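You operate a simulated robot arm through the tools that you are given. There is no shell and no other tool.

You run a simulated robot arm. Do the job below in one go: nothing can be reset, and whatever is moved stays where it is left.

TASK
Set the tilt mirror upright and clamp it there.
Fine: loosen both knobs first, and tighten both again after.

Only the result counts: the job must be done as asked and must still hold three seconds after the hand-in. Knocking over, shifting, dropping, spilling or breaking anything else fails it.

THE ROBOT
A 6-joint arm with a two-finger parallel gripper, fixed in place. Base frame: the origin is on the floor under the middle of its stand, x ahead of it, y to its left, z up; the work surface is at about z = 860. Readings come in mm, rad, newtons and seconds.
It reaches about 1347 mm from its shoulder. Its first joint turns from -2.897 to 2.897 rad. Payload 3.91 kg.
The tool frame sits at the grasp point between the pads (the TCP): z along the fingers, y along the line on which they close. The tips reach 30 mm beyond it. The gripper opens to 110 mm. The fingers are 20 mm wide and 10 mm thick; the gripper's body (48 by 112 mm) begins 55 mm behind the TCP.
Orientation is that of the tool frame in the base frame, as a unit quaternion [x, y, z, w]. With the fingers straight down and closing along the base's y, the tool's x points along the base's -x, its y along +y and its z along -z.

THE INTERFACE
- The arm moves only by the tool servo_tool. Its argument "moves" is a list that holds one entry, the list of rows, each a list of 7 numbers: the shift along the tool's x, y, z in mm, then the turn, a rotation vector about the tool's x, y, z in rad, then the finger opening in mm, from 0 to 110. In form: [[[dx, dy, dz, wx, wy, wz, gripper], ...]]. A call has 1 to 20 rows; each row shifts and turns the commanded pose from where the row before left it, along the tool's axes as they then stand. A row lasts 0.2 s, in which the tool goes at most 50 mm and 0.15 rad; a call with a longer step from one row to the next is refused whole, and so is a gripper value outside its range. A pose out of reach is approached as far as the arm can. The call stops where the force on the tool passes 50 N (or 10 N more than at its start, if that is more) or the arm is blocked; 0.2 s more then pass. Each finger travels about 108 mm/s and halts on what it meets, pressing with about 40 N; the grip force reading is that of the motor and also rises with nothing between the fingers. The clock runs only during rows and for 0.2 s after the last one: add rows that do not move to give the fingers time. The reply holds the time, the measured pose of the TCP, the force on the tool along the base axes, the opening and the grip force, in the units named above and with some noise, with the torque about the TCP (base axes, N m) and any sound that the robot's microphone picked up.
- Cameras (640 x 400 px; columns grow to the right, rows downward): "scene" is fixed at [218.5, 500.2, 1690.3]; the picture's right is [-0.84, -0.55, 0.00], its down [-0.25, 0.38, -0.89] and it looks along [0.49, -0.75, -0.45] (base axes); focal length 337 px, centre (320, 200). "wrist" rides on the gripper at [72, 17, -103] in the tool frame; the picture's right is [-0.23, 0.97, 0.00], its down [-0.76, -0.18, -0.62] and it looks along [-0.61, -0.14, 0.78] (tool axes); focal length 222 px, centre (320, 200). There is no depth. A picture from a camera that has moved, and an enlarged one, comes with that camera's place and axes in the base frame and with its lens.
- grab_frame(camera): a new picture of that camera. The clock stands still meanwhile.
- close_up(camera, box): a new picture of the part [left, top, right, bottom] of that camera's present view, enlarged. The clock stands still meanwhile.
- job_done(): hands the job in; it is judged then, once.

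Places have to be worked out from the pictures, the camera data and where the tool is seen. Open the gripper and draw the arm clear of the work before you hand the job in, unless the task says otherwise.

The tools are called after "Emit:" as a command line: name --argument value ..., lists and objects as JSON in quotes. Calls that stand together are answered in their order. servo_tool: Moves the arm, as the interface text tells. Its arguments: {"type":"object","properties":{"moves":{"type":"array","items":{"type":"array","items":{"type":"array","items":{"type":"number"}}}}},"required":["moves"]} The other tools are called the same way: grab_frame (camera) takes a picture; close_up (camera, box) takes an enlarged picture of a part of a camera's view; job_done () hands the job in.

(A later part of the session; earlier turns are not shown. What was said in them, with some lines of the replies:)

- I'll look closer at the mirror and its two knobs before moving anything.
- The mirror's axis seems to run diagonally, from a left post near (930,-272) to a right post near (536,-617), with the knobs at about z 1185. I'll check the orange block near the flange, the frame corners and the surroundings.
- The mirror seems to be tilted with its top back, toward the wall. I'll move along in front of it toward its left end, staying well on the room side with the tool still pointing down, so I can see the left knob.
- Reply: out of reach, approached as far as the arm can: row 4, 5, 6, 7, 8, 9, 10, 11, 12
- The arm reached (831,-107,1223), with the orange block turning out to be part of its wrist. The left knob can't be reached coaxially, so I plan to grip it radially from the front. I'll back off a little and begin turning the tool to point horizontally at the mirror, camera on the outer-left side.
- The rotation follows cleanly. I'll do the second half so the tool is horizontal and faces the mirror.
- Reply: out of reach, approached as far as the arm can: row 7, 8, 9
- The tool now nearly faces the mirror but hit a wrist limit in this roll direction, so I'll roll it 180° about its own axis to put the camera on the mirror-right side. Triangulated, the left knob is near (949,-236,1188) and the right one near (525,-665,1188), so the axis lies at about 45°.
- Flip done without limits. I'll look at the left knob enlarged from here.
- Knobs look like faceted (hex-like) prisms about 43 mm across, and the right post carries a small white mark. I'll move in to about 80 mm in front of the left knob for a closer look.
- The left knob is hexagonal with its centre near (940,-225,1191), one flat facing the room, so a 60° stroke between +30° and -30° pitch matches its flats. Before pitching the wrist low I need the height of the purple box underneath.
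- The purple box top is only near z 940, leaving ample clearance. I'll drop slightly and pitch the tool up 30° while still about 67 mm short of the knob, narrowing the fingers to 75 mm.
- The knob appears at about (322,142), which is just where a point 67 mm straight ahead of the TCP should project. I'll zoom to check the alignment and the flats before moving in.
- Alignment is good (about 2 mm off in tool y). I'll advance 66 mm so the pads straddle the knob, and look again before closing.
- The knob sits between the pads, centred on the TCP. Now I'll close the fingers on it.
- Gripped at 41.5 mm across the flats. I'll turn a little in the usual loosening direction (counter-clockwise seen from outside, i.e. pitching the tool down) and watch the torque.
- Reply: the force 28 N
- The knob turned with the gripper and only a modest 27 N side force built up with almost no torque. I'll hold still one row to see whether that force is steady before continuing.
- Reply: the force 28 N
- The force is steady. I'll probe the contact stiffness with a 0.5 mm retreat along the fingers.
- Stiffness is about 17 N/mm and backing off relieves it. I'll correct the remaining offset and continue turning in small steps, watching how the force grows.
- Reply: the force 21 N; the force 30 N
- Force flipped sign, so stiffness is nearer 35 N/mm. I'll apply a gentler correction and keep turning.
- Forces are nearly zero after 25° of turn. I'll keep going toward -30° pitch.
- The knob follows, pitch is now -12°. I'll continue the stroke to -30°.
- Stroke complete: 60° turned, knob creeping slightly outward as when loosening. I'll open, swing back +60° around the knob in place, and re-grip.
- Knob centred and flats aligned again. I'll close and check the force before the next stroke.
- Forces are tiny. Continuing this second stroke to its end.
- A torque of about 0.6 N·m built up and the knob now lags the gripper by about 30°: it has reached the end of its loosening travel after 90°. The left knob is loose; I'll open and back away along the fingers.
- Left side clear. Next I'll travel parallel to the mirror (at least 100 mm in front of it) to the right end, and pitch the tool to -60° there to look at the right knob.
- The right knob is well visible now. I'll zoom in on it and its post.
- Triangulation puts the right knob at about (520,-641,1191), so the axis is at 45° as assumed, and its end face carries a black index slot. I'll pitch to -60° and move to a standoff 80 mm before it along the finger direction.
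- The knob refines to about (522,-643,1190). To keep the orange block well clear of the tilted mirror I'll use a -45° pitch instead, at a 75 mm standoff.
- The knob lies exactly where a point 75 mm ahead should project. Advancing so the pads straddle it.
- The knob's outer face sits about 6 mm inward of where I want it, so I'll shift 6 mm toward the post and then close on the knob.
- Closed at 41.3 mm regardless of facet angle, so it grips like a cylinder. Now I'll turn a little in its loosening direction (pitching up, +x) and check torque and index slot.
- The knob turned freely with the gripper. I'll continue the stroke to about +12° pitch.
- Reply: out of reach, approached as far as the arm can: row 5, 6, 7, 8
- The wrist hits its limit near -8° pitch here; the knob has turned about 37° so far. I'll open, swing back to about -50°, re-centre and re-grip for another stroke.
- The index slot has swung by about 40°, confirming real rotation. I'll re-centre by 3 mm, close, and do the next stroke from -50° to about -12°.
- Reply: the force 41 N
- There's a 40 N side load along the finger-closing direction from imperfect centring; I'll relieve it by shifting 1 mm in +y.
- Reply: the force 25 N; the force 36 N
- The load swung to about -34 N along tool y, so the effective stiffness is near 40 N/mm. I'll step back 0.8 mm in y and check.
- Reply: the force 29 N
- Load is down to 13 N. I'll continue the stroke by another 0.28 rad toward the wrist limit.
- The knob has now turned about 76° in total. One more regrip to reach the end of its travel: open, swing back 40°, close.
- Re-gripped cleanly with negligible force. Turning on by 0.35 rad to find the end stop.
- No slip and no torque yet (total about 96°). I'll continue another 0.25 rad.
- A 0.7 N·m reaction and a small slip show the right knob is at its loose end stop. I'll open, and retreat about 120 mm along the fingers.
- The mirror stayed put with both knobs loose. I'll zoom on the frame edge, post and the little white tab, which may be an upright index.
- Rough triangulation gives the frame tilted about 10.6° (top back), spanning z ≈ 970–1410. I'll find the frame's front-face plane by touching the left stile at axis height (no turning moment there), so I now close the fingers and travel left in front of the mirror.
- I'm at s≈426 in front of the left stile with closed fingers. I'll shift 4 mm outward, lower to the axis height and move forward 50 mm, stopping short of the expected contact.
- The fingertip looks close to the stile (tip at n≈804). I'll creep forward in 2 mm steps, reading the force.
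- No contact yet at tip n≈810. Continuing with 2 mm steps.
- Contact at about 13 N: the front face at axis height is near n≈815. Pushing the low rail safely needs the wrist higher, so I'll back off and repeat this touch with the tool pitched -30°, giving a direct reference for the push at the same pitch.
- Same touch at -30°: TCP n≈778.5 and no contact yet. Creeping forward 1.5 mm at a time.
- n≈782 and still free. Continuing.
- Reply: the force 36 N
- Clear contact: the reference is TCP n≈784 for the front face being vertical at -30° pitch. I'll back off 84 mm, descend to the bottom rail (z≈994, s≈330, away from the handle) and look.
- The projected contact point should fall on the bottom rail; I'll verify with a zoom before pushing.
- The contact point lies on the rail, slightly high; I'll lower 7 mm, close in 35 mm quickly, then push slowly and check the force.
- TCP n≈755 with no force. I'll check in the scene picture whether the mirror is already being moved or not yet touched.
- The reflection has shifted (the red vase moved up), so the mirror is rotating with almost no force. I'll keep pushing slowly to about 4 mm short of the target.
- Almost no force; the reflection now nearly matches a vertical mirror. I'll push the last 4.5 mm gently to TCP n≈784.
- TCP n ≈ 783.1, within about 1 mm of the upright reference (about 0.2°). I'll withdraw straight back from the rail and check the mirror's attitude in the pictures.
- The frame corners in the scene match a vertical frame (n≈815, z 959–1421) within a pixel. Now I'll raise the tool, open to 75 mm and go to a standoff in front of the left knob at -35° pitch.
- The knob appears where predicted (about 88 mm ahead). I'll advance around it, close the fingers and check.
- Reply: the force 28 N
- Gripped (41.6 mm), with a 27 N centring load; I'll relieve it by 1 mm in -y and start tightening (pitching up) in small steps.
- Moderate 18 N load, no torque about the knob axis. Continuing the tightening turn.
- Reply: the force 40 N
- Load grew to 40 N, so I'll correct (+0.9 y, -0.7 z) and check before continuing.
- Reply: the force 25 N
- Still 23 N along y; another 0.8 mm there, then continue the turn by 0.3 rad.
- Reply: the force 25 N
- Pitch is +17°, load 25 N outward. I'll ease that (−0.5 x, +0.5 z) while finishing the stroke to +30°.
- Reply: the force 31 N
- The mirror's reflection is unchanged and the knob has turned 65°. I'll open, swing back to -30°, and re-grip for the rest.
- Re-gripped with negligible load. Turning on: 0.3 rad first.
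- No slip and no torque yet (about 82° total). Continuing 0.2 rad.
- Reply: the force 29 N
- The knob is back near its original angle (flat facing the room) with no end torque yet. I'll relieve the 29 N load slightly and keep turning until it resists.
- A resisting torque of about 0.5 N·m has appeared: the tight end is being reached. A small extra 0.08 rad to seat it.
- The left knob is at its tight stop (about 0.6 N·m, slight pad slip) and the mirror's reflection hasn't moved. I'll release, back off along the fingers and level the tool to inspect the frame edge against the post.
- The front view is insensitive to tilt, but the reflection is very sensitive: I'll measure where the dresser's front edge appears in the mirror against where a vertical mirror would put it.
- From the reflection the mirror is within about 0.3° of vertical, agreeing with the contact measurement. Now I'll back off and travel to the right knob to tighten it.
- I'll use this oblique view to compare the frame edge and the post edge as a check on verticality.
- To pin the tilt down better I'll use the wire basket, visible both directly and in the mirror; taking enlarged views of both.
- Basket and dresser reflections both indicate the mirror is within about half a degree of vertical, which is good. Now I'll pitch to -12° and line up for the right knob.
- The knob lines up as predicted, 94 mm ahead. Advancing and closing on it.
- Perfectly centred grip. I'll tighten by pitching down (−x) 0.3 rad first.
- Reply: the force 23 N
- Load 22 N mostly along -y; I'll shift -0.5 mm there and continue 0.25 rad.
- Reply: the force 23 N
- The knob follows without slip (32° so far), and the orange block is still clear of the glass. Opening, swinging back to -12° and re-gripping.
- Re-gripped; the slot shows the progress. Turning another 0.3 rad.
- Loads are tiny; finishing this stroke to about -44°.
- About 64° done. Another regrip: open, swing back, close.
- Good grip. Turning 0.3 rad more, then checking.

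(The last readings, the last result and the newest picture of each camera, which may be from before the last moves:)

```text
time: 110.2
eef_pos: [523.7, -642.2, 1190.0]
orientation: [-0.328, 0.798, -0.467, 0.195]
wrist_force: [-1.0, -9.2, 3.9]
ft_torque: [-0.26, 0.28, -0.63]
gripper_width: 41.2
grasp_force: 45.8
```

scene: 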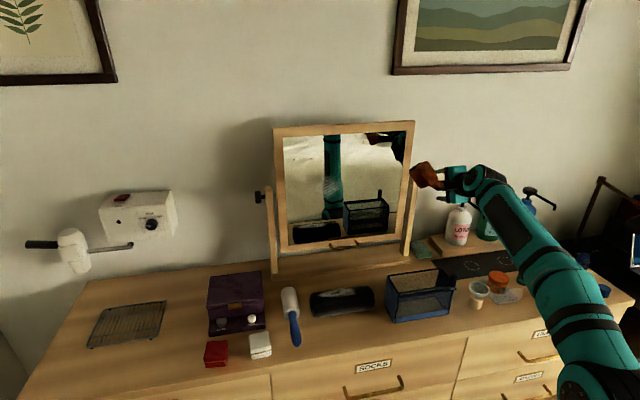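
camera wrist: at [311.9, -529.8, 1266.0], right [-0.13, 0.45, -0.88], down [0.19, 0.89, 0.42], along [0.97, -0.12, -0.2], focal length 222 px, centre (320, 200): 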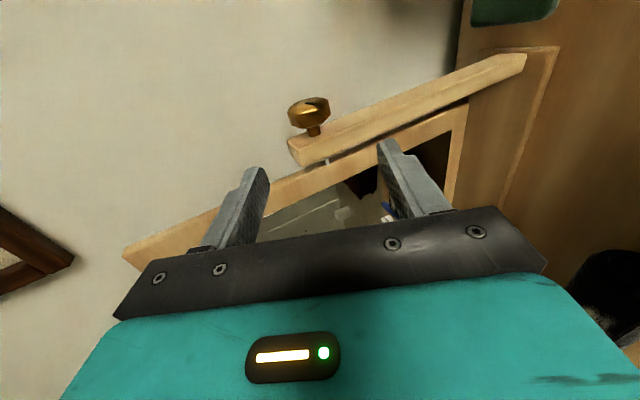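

No end torque yet (about 81°). Continuing to -44°.

Emit:
servo_tool --moves '[[[0, 0, 0, -0.09, 0, 0, 34], [0, 0, 0, -0.09, 0, 0, 34], [0, 0, 0, -0.08, 0, 0, 34], [0, 0, 0, 0, 0, 0, 34]]]'

Emit:
close_up --camera "wrist" --box '[220, 110, 440, 250]'

```text
time: 111.2
eef_pos: [523.9, -642.5, 1190.1]
orientation: [-0.351, 0.851, -0.36, 0.149]
wrist_force: [4.2, -15.5, 4.1]
ft_torque: [-0.18, 0.24, -0.42]
gripper_width: 41.5
grasp_force: 44.9
```

```text
2.86 times, centred on (330, 180) of wrist
camera zoom: at [411.5, -631.3, 1250.1], right [-0.32, 0.64, -0.7], down [0.31, 0.77, 0.56], along [0.9, -0.04, -0.44], focal length 635 px, centre (291, 257)
```

zoom: 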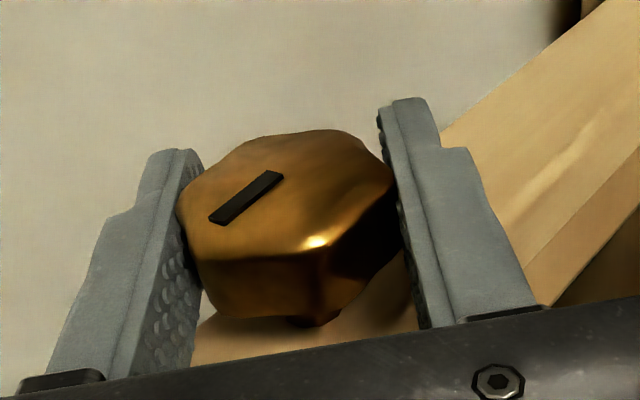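

Back at the initial slot angle (96°) but no end torque yet; one more regrip to seat it as on the left.

Emit:
servo_tool --moves '[[[0, 0, 0, 0, 0, 0, 68], [0, 0, 0, 0, 0, 0, 68], [0.4, 0.2, 0, 0.112, 0, 0, 68], [0, 0, 0, 0.112, 0, 0, 68], [0, 0, 0, 0.112, 0, 0, 68], [0, 0, 0, 0.112, 0, 0, 68], [0, 0, 0, 0.112, 0, 0, 68], [0, 0, 0, 0, 0, 0, 50], [0, 0, 0, 0, 0, 0, 34], [0, 0, 0, 0, 0, 0, 34], [0, 0, 0, 0, 0, 0, 34]]]'

Emit:
servo_tool --moves '[[[0, 0, 0, -0.1, 0, 0, 34], [0, 0, 0, 0, 0, 0, 34]]]'

Emit:
close_up --camera "wrist" --box '[220, 110, 440, 250]'

```text
time: 113.6
eef_pos: [523.0, -643.3, 1191.1]
orientation: [-0.296, 0.718, -0.583, 0.241]
wrist_force: [2.0, -4.4, 5.2]
ft_torque: [-0.16, 0.17, -0.99]
gripper_width: 41.6
grasp_force: 45.1
```

```text
time: 114.2
eef_pos: [523.2, -641.7, 1189.5]
orientation: [-0.308, 0.746, -0.546, 0.225]
wrist_force: [-1.7, -3.9, 0.6]
ft_torque: [-0.44, -0.12, 0.01]
gripper_width: 41.6
grasp_force: 45.0
```

```text
2.86 times, centred on (330, 180) of wrist
camera zoom: at [398.5, -619.0, 1206.0], right [-0.05, 0.37, -0.93], down [0.16, 0.92, 0.36], along [0.99, -0.13, -0.1], focal length 635 px, centre (291, 257)
```

zoom: 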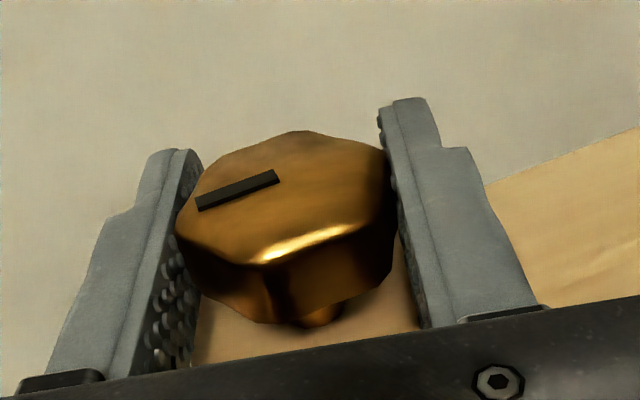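

A resisting torque of 0.4 N·m has started. A little further to seat it.

Emit:
servo_tool --moves '[[[0, 0, 0, -0.05, 0, 0, 34], [0, 0, 0, -0.05, 0, 0, 34], [0, 0, 0, 0, 0, 0, 34]]]'

Emit:
close_up --camera "wrist" --box '[220, 110, 440, 250]'

Emit:
close_up --camera "scene" --box '[335, 185, 415, 255]'

```text
time: 115.0
eef_pos: [523.6, -642.2, 1189.0]
orientation: [-0.319, 0.773, -0.507, 0.211]
wrist_force: [-1.5, 0.6, -3.5]
ft_torque: [-0.22, -0.44, 0.05]
gripper_width: 41.4
grasp_force: 45.2
```

```text
2.86 times, centred on (330, 180) of wrist
camera zoom: at [400.3, -620.7, 1216.2], right [-0.11, 0.44, -0.89], down [0.18, 0.89, 0.41], along [0.98, -0.12, -0.18], focal length 635 px, centre (291, 257)
```

zoom: 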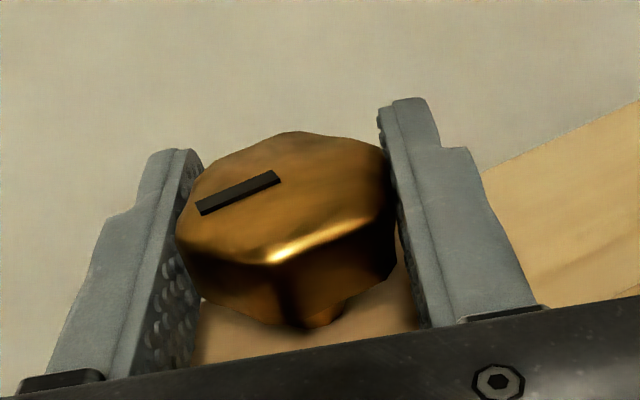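

```text
5.71 times, centred on (375, 220) of scene
camera zoom: at [218.5, 500.2, 1690.3], right [-0.84, -0.55, 0.0], down [-0.25, 0.38, -0.89], along [0.49, -0.75, -0.45], focal length 1927 px, centre (6, 86)
```

zoom: 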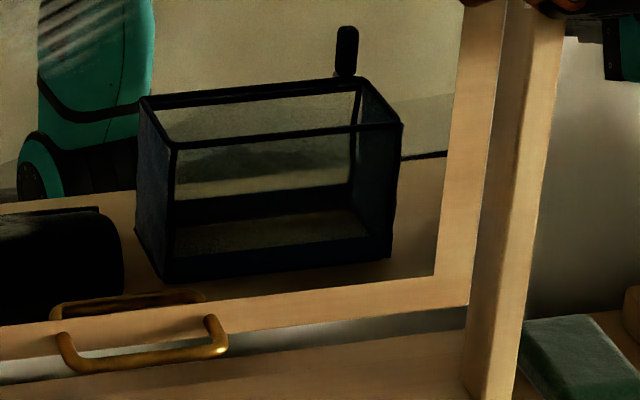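

Torque 0.47 N·m, mirror reflection identical to before. I'll push 0.12 rad more to make sure it is firmly at its stop.

Emit:
servo_tool --moves '[[[0, 0, 0, -0.06, 0, 0, 34], [0, 0, 0, -0.06, 0, 0, 34], [0, 0, 0, 0, 0, 0, 34]]]'

Emit:
close_up --camera "wrist" --box '[220, 110, 440, 250]'

```text
time: 115.8
eef_pos: [523.7, -642.2, 1189.3]
orientation: [-0.331, 0.802, -0.459, 0.191]
wrist_force: [-1.3, -0.2, -7.4]
ft_torque: [-0.59, -0.61, -0.17]
gripper_width: 41.3
grasp_force: 45.2
```

```text
2.86 times, centred on (330, 180) of wrist
camera zoom: at [403.1, -623.7, 1227.9], right [-0.18, 0.51, -0.84], down [0.22, 0.85, 0.47], along [0.96, -0.1, -0.27], focal length 635 px, centre (291, 257)
```

zoom: 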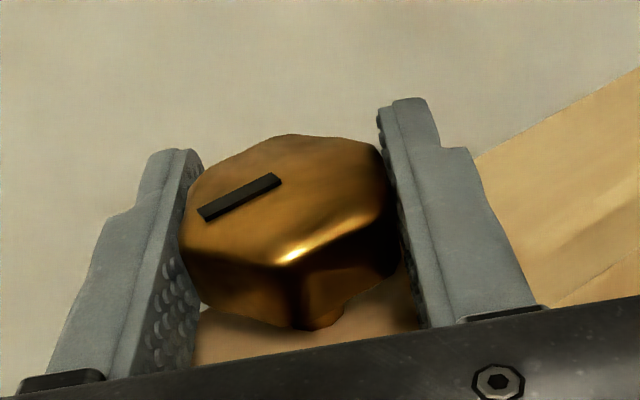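

Torque is now about 0.85 N·m with slight pad slip: the right knob is firmly tight and the mirror hasn't moved. Releasing and backing off along the fingers.

Emit:
servo_tool --moves '[[[0, 0, 0, 0, 0, 0, 70], [0, 0, 0, 0, 0, 0, 80], [0, 0, 0, 0, 0, 0, 80], [0, 0, -35, 0, 0, 0, 80], [0, 0, -40, 0, 0, 0, 80], [0, 0, -45, 0, 0, 0, 80]]]'

Emit:
grab_frame --camera "scene"

Emit:
close_up --camera "scene" --box '[240, 100, 460, 280]'

Emit:
grab_frame --camera "wrist"

```text
time: 117.2
eef_pos: [449.3, -570.7, 1248.4]
orientation: [-0.331, 0.802, -0.459, 0.19]
wrist_force: [0.4, -0.3, 0.1]
ft_torque: [-0.03, -0.01, -0.02]
gripper_width: 80.2
grasp_force: 0.0
```

```text
taken
```

scene: 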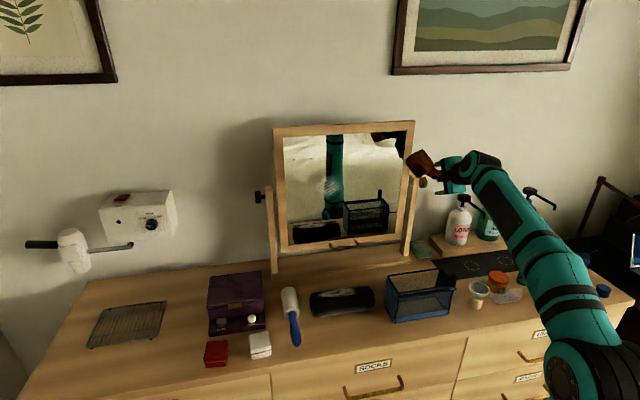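

```text
2.22 times, centred on (350, 190) of scene
camera zoom: at [218.5, 500.2, 1690.3], right [-0.84, -0.55, 0.0], down [-0.25, 0.38, -0.89], along [0.49, -0.75, -0.45], focal length 749 px, centre (253, 222)
```

zoom: 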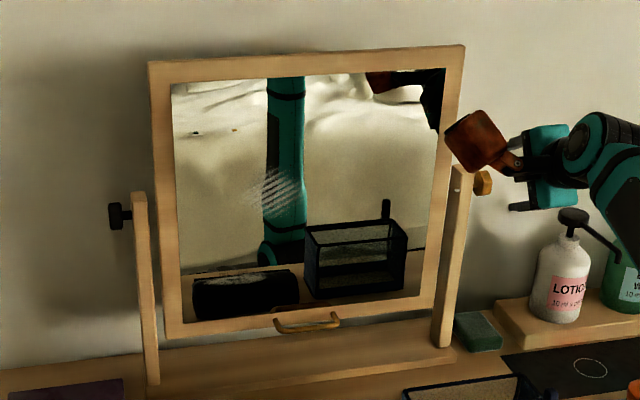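

```text
taken
camera wrist: at [328.9, -551.0, 1287.3], right [-0.19, 0.51, -0.84], down [0.22, 0.85, 0.47], along [0.96, -0.1, -0.27], focal length 222 px, centre (320, 200)
```

wrist: 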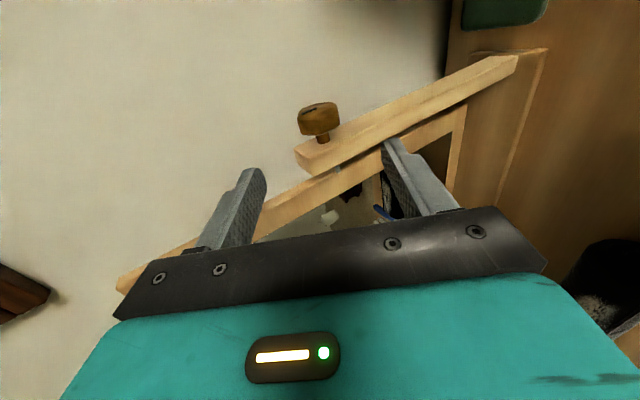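

Mirror unchanged after releasing. I'll take close-ups of both knobs for a final check of their angles.

Emit:
close_up --camera "scene" --box '[240, 170, 300, 220]'

Emit:
close_up --camera "wrist" --box '[250, 80, 410, 190]'

```text
8.00 times, centred on (270, 195) of scene
camera zoom: at [218.5, 500.2, 1690.3], right [-0.84, -0.55, 0.0], down [-0.25, 0.38, -0.89], along [0.49, -0.75, -0.45], focal length 2698 px, centre (720, 240)
```

zoom: 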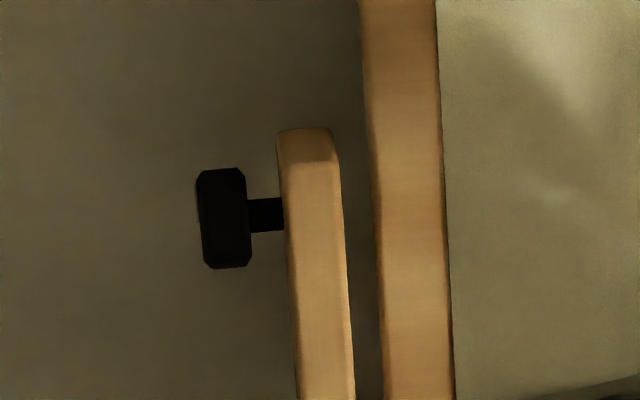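

```text
3.64 times, centred on (330, 135) of wrist
camera zoom: at [328.9, -551.0, 1287.3], right [-0.19, 0.51, -0.84], down [0.22, 0.85, 0.47], along [0.96, -0.1, -0.27], focal length 808 px, centre (284, 436)
```

zoom: 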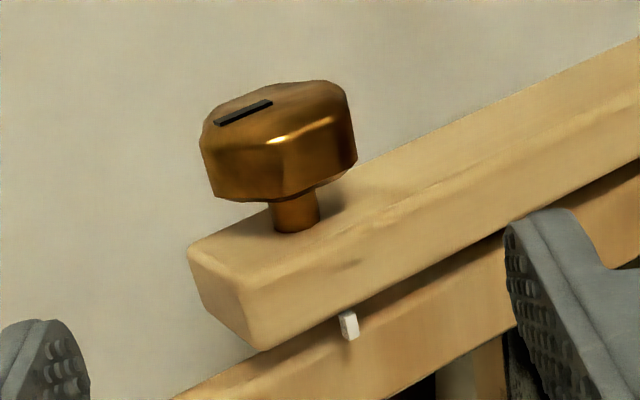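

Both knobs show their tight positions. I'll now open the gripper fully and draw the arm well back from the mirror.

Emit:
servo_tool --moves '[[[0, 7.7, -38.6, 0, 0, 0, 90], [0, 7.7, -38.6, 0, 0, 0, 100], [0, 7.7, -38.6, 0, 0, 0, 110], [0, 7.7, -38.6, 0, 0, 0, 110], [0, 0, 0, 0, 0, 0, 110], [0, 0, 0, 0, 0, 0, 110]]]'

Emit:
grab_frame --camera "scene"

Emit:
close_up --camera "scene" --box '[240, 100, 460, 280]'

```text
time: 118.6
eef_pos: [344.2, -462.8, 1301.9]
orientation: [-0.331, 0.802, -0.46, 0.191]
wrist_force: [0.1, -0.4, -0.7]
ft_torque: [0.01, -0.02, -0.01]
gripper_width: 110.0
grasp_force: 0.0
```

```text
taken
```

scene: 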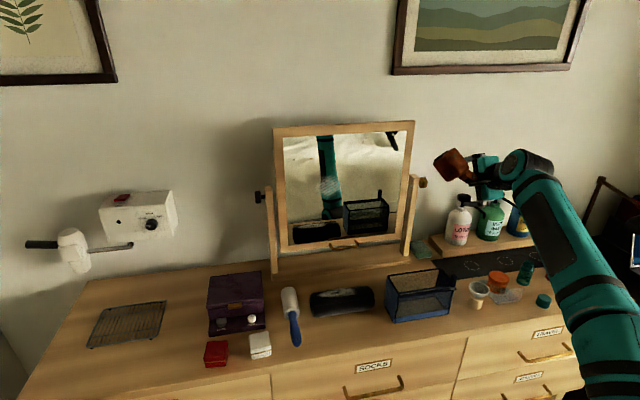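

```text
2.22 times, centred on (350, 190) of scene
camera zoom: at [218.5, 500.2, 1690.3], right [-0.84, -0.55, 0.0], down [-0.25, 0.38, -0.89], along [0.49, -0.75, -0.45], focal length 749 px, centre (253, 222)
```

zoom: 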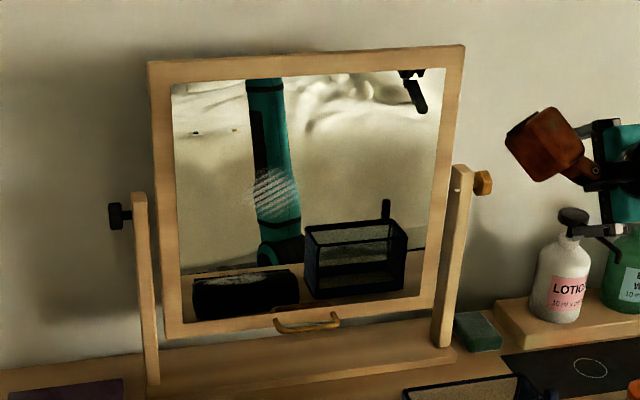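

The mirror is upright, to within about half a degree, and its reflection hasn't changed since I set it. Both knobs are tight, everything else is where it was, and the arm is clear with the gripper open. Handing in.

Emit:
job_done

```text
The job is handed in.
```

The mirror is upright and both knobs are tight again. The job is handed in, but I've had no verdict on it yet.

- **Loosening:** I turned each knob until it stopped at its loose end, roughly 90–100°.
- **Setting upright:** The mirror was leaning back by about 10–12°. I pushed the bottom of the frame until it stood vertical. Measurements by touch and from the mirror's reflection put it within about half a degree, with the top very slightly back.
- **Tightening:** I turned both knobs back until they resisted, slightly past where they started. The left one resisted at about 0.6 N·m and the right at about 0.85 N·m. The fingers were slipping slightly by then, so those are the grip's limits rather than measured clamp torques. I didn't push on the mirror afterwards to test the clamp.
- **Surroundings:** The reflection didn't change while I tightened the knobs or backed away. Nothing else on the dresser looks moved in the last pictures. The arm is drawn back about 240 mm from the mirror with the gripper fully open.
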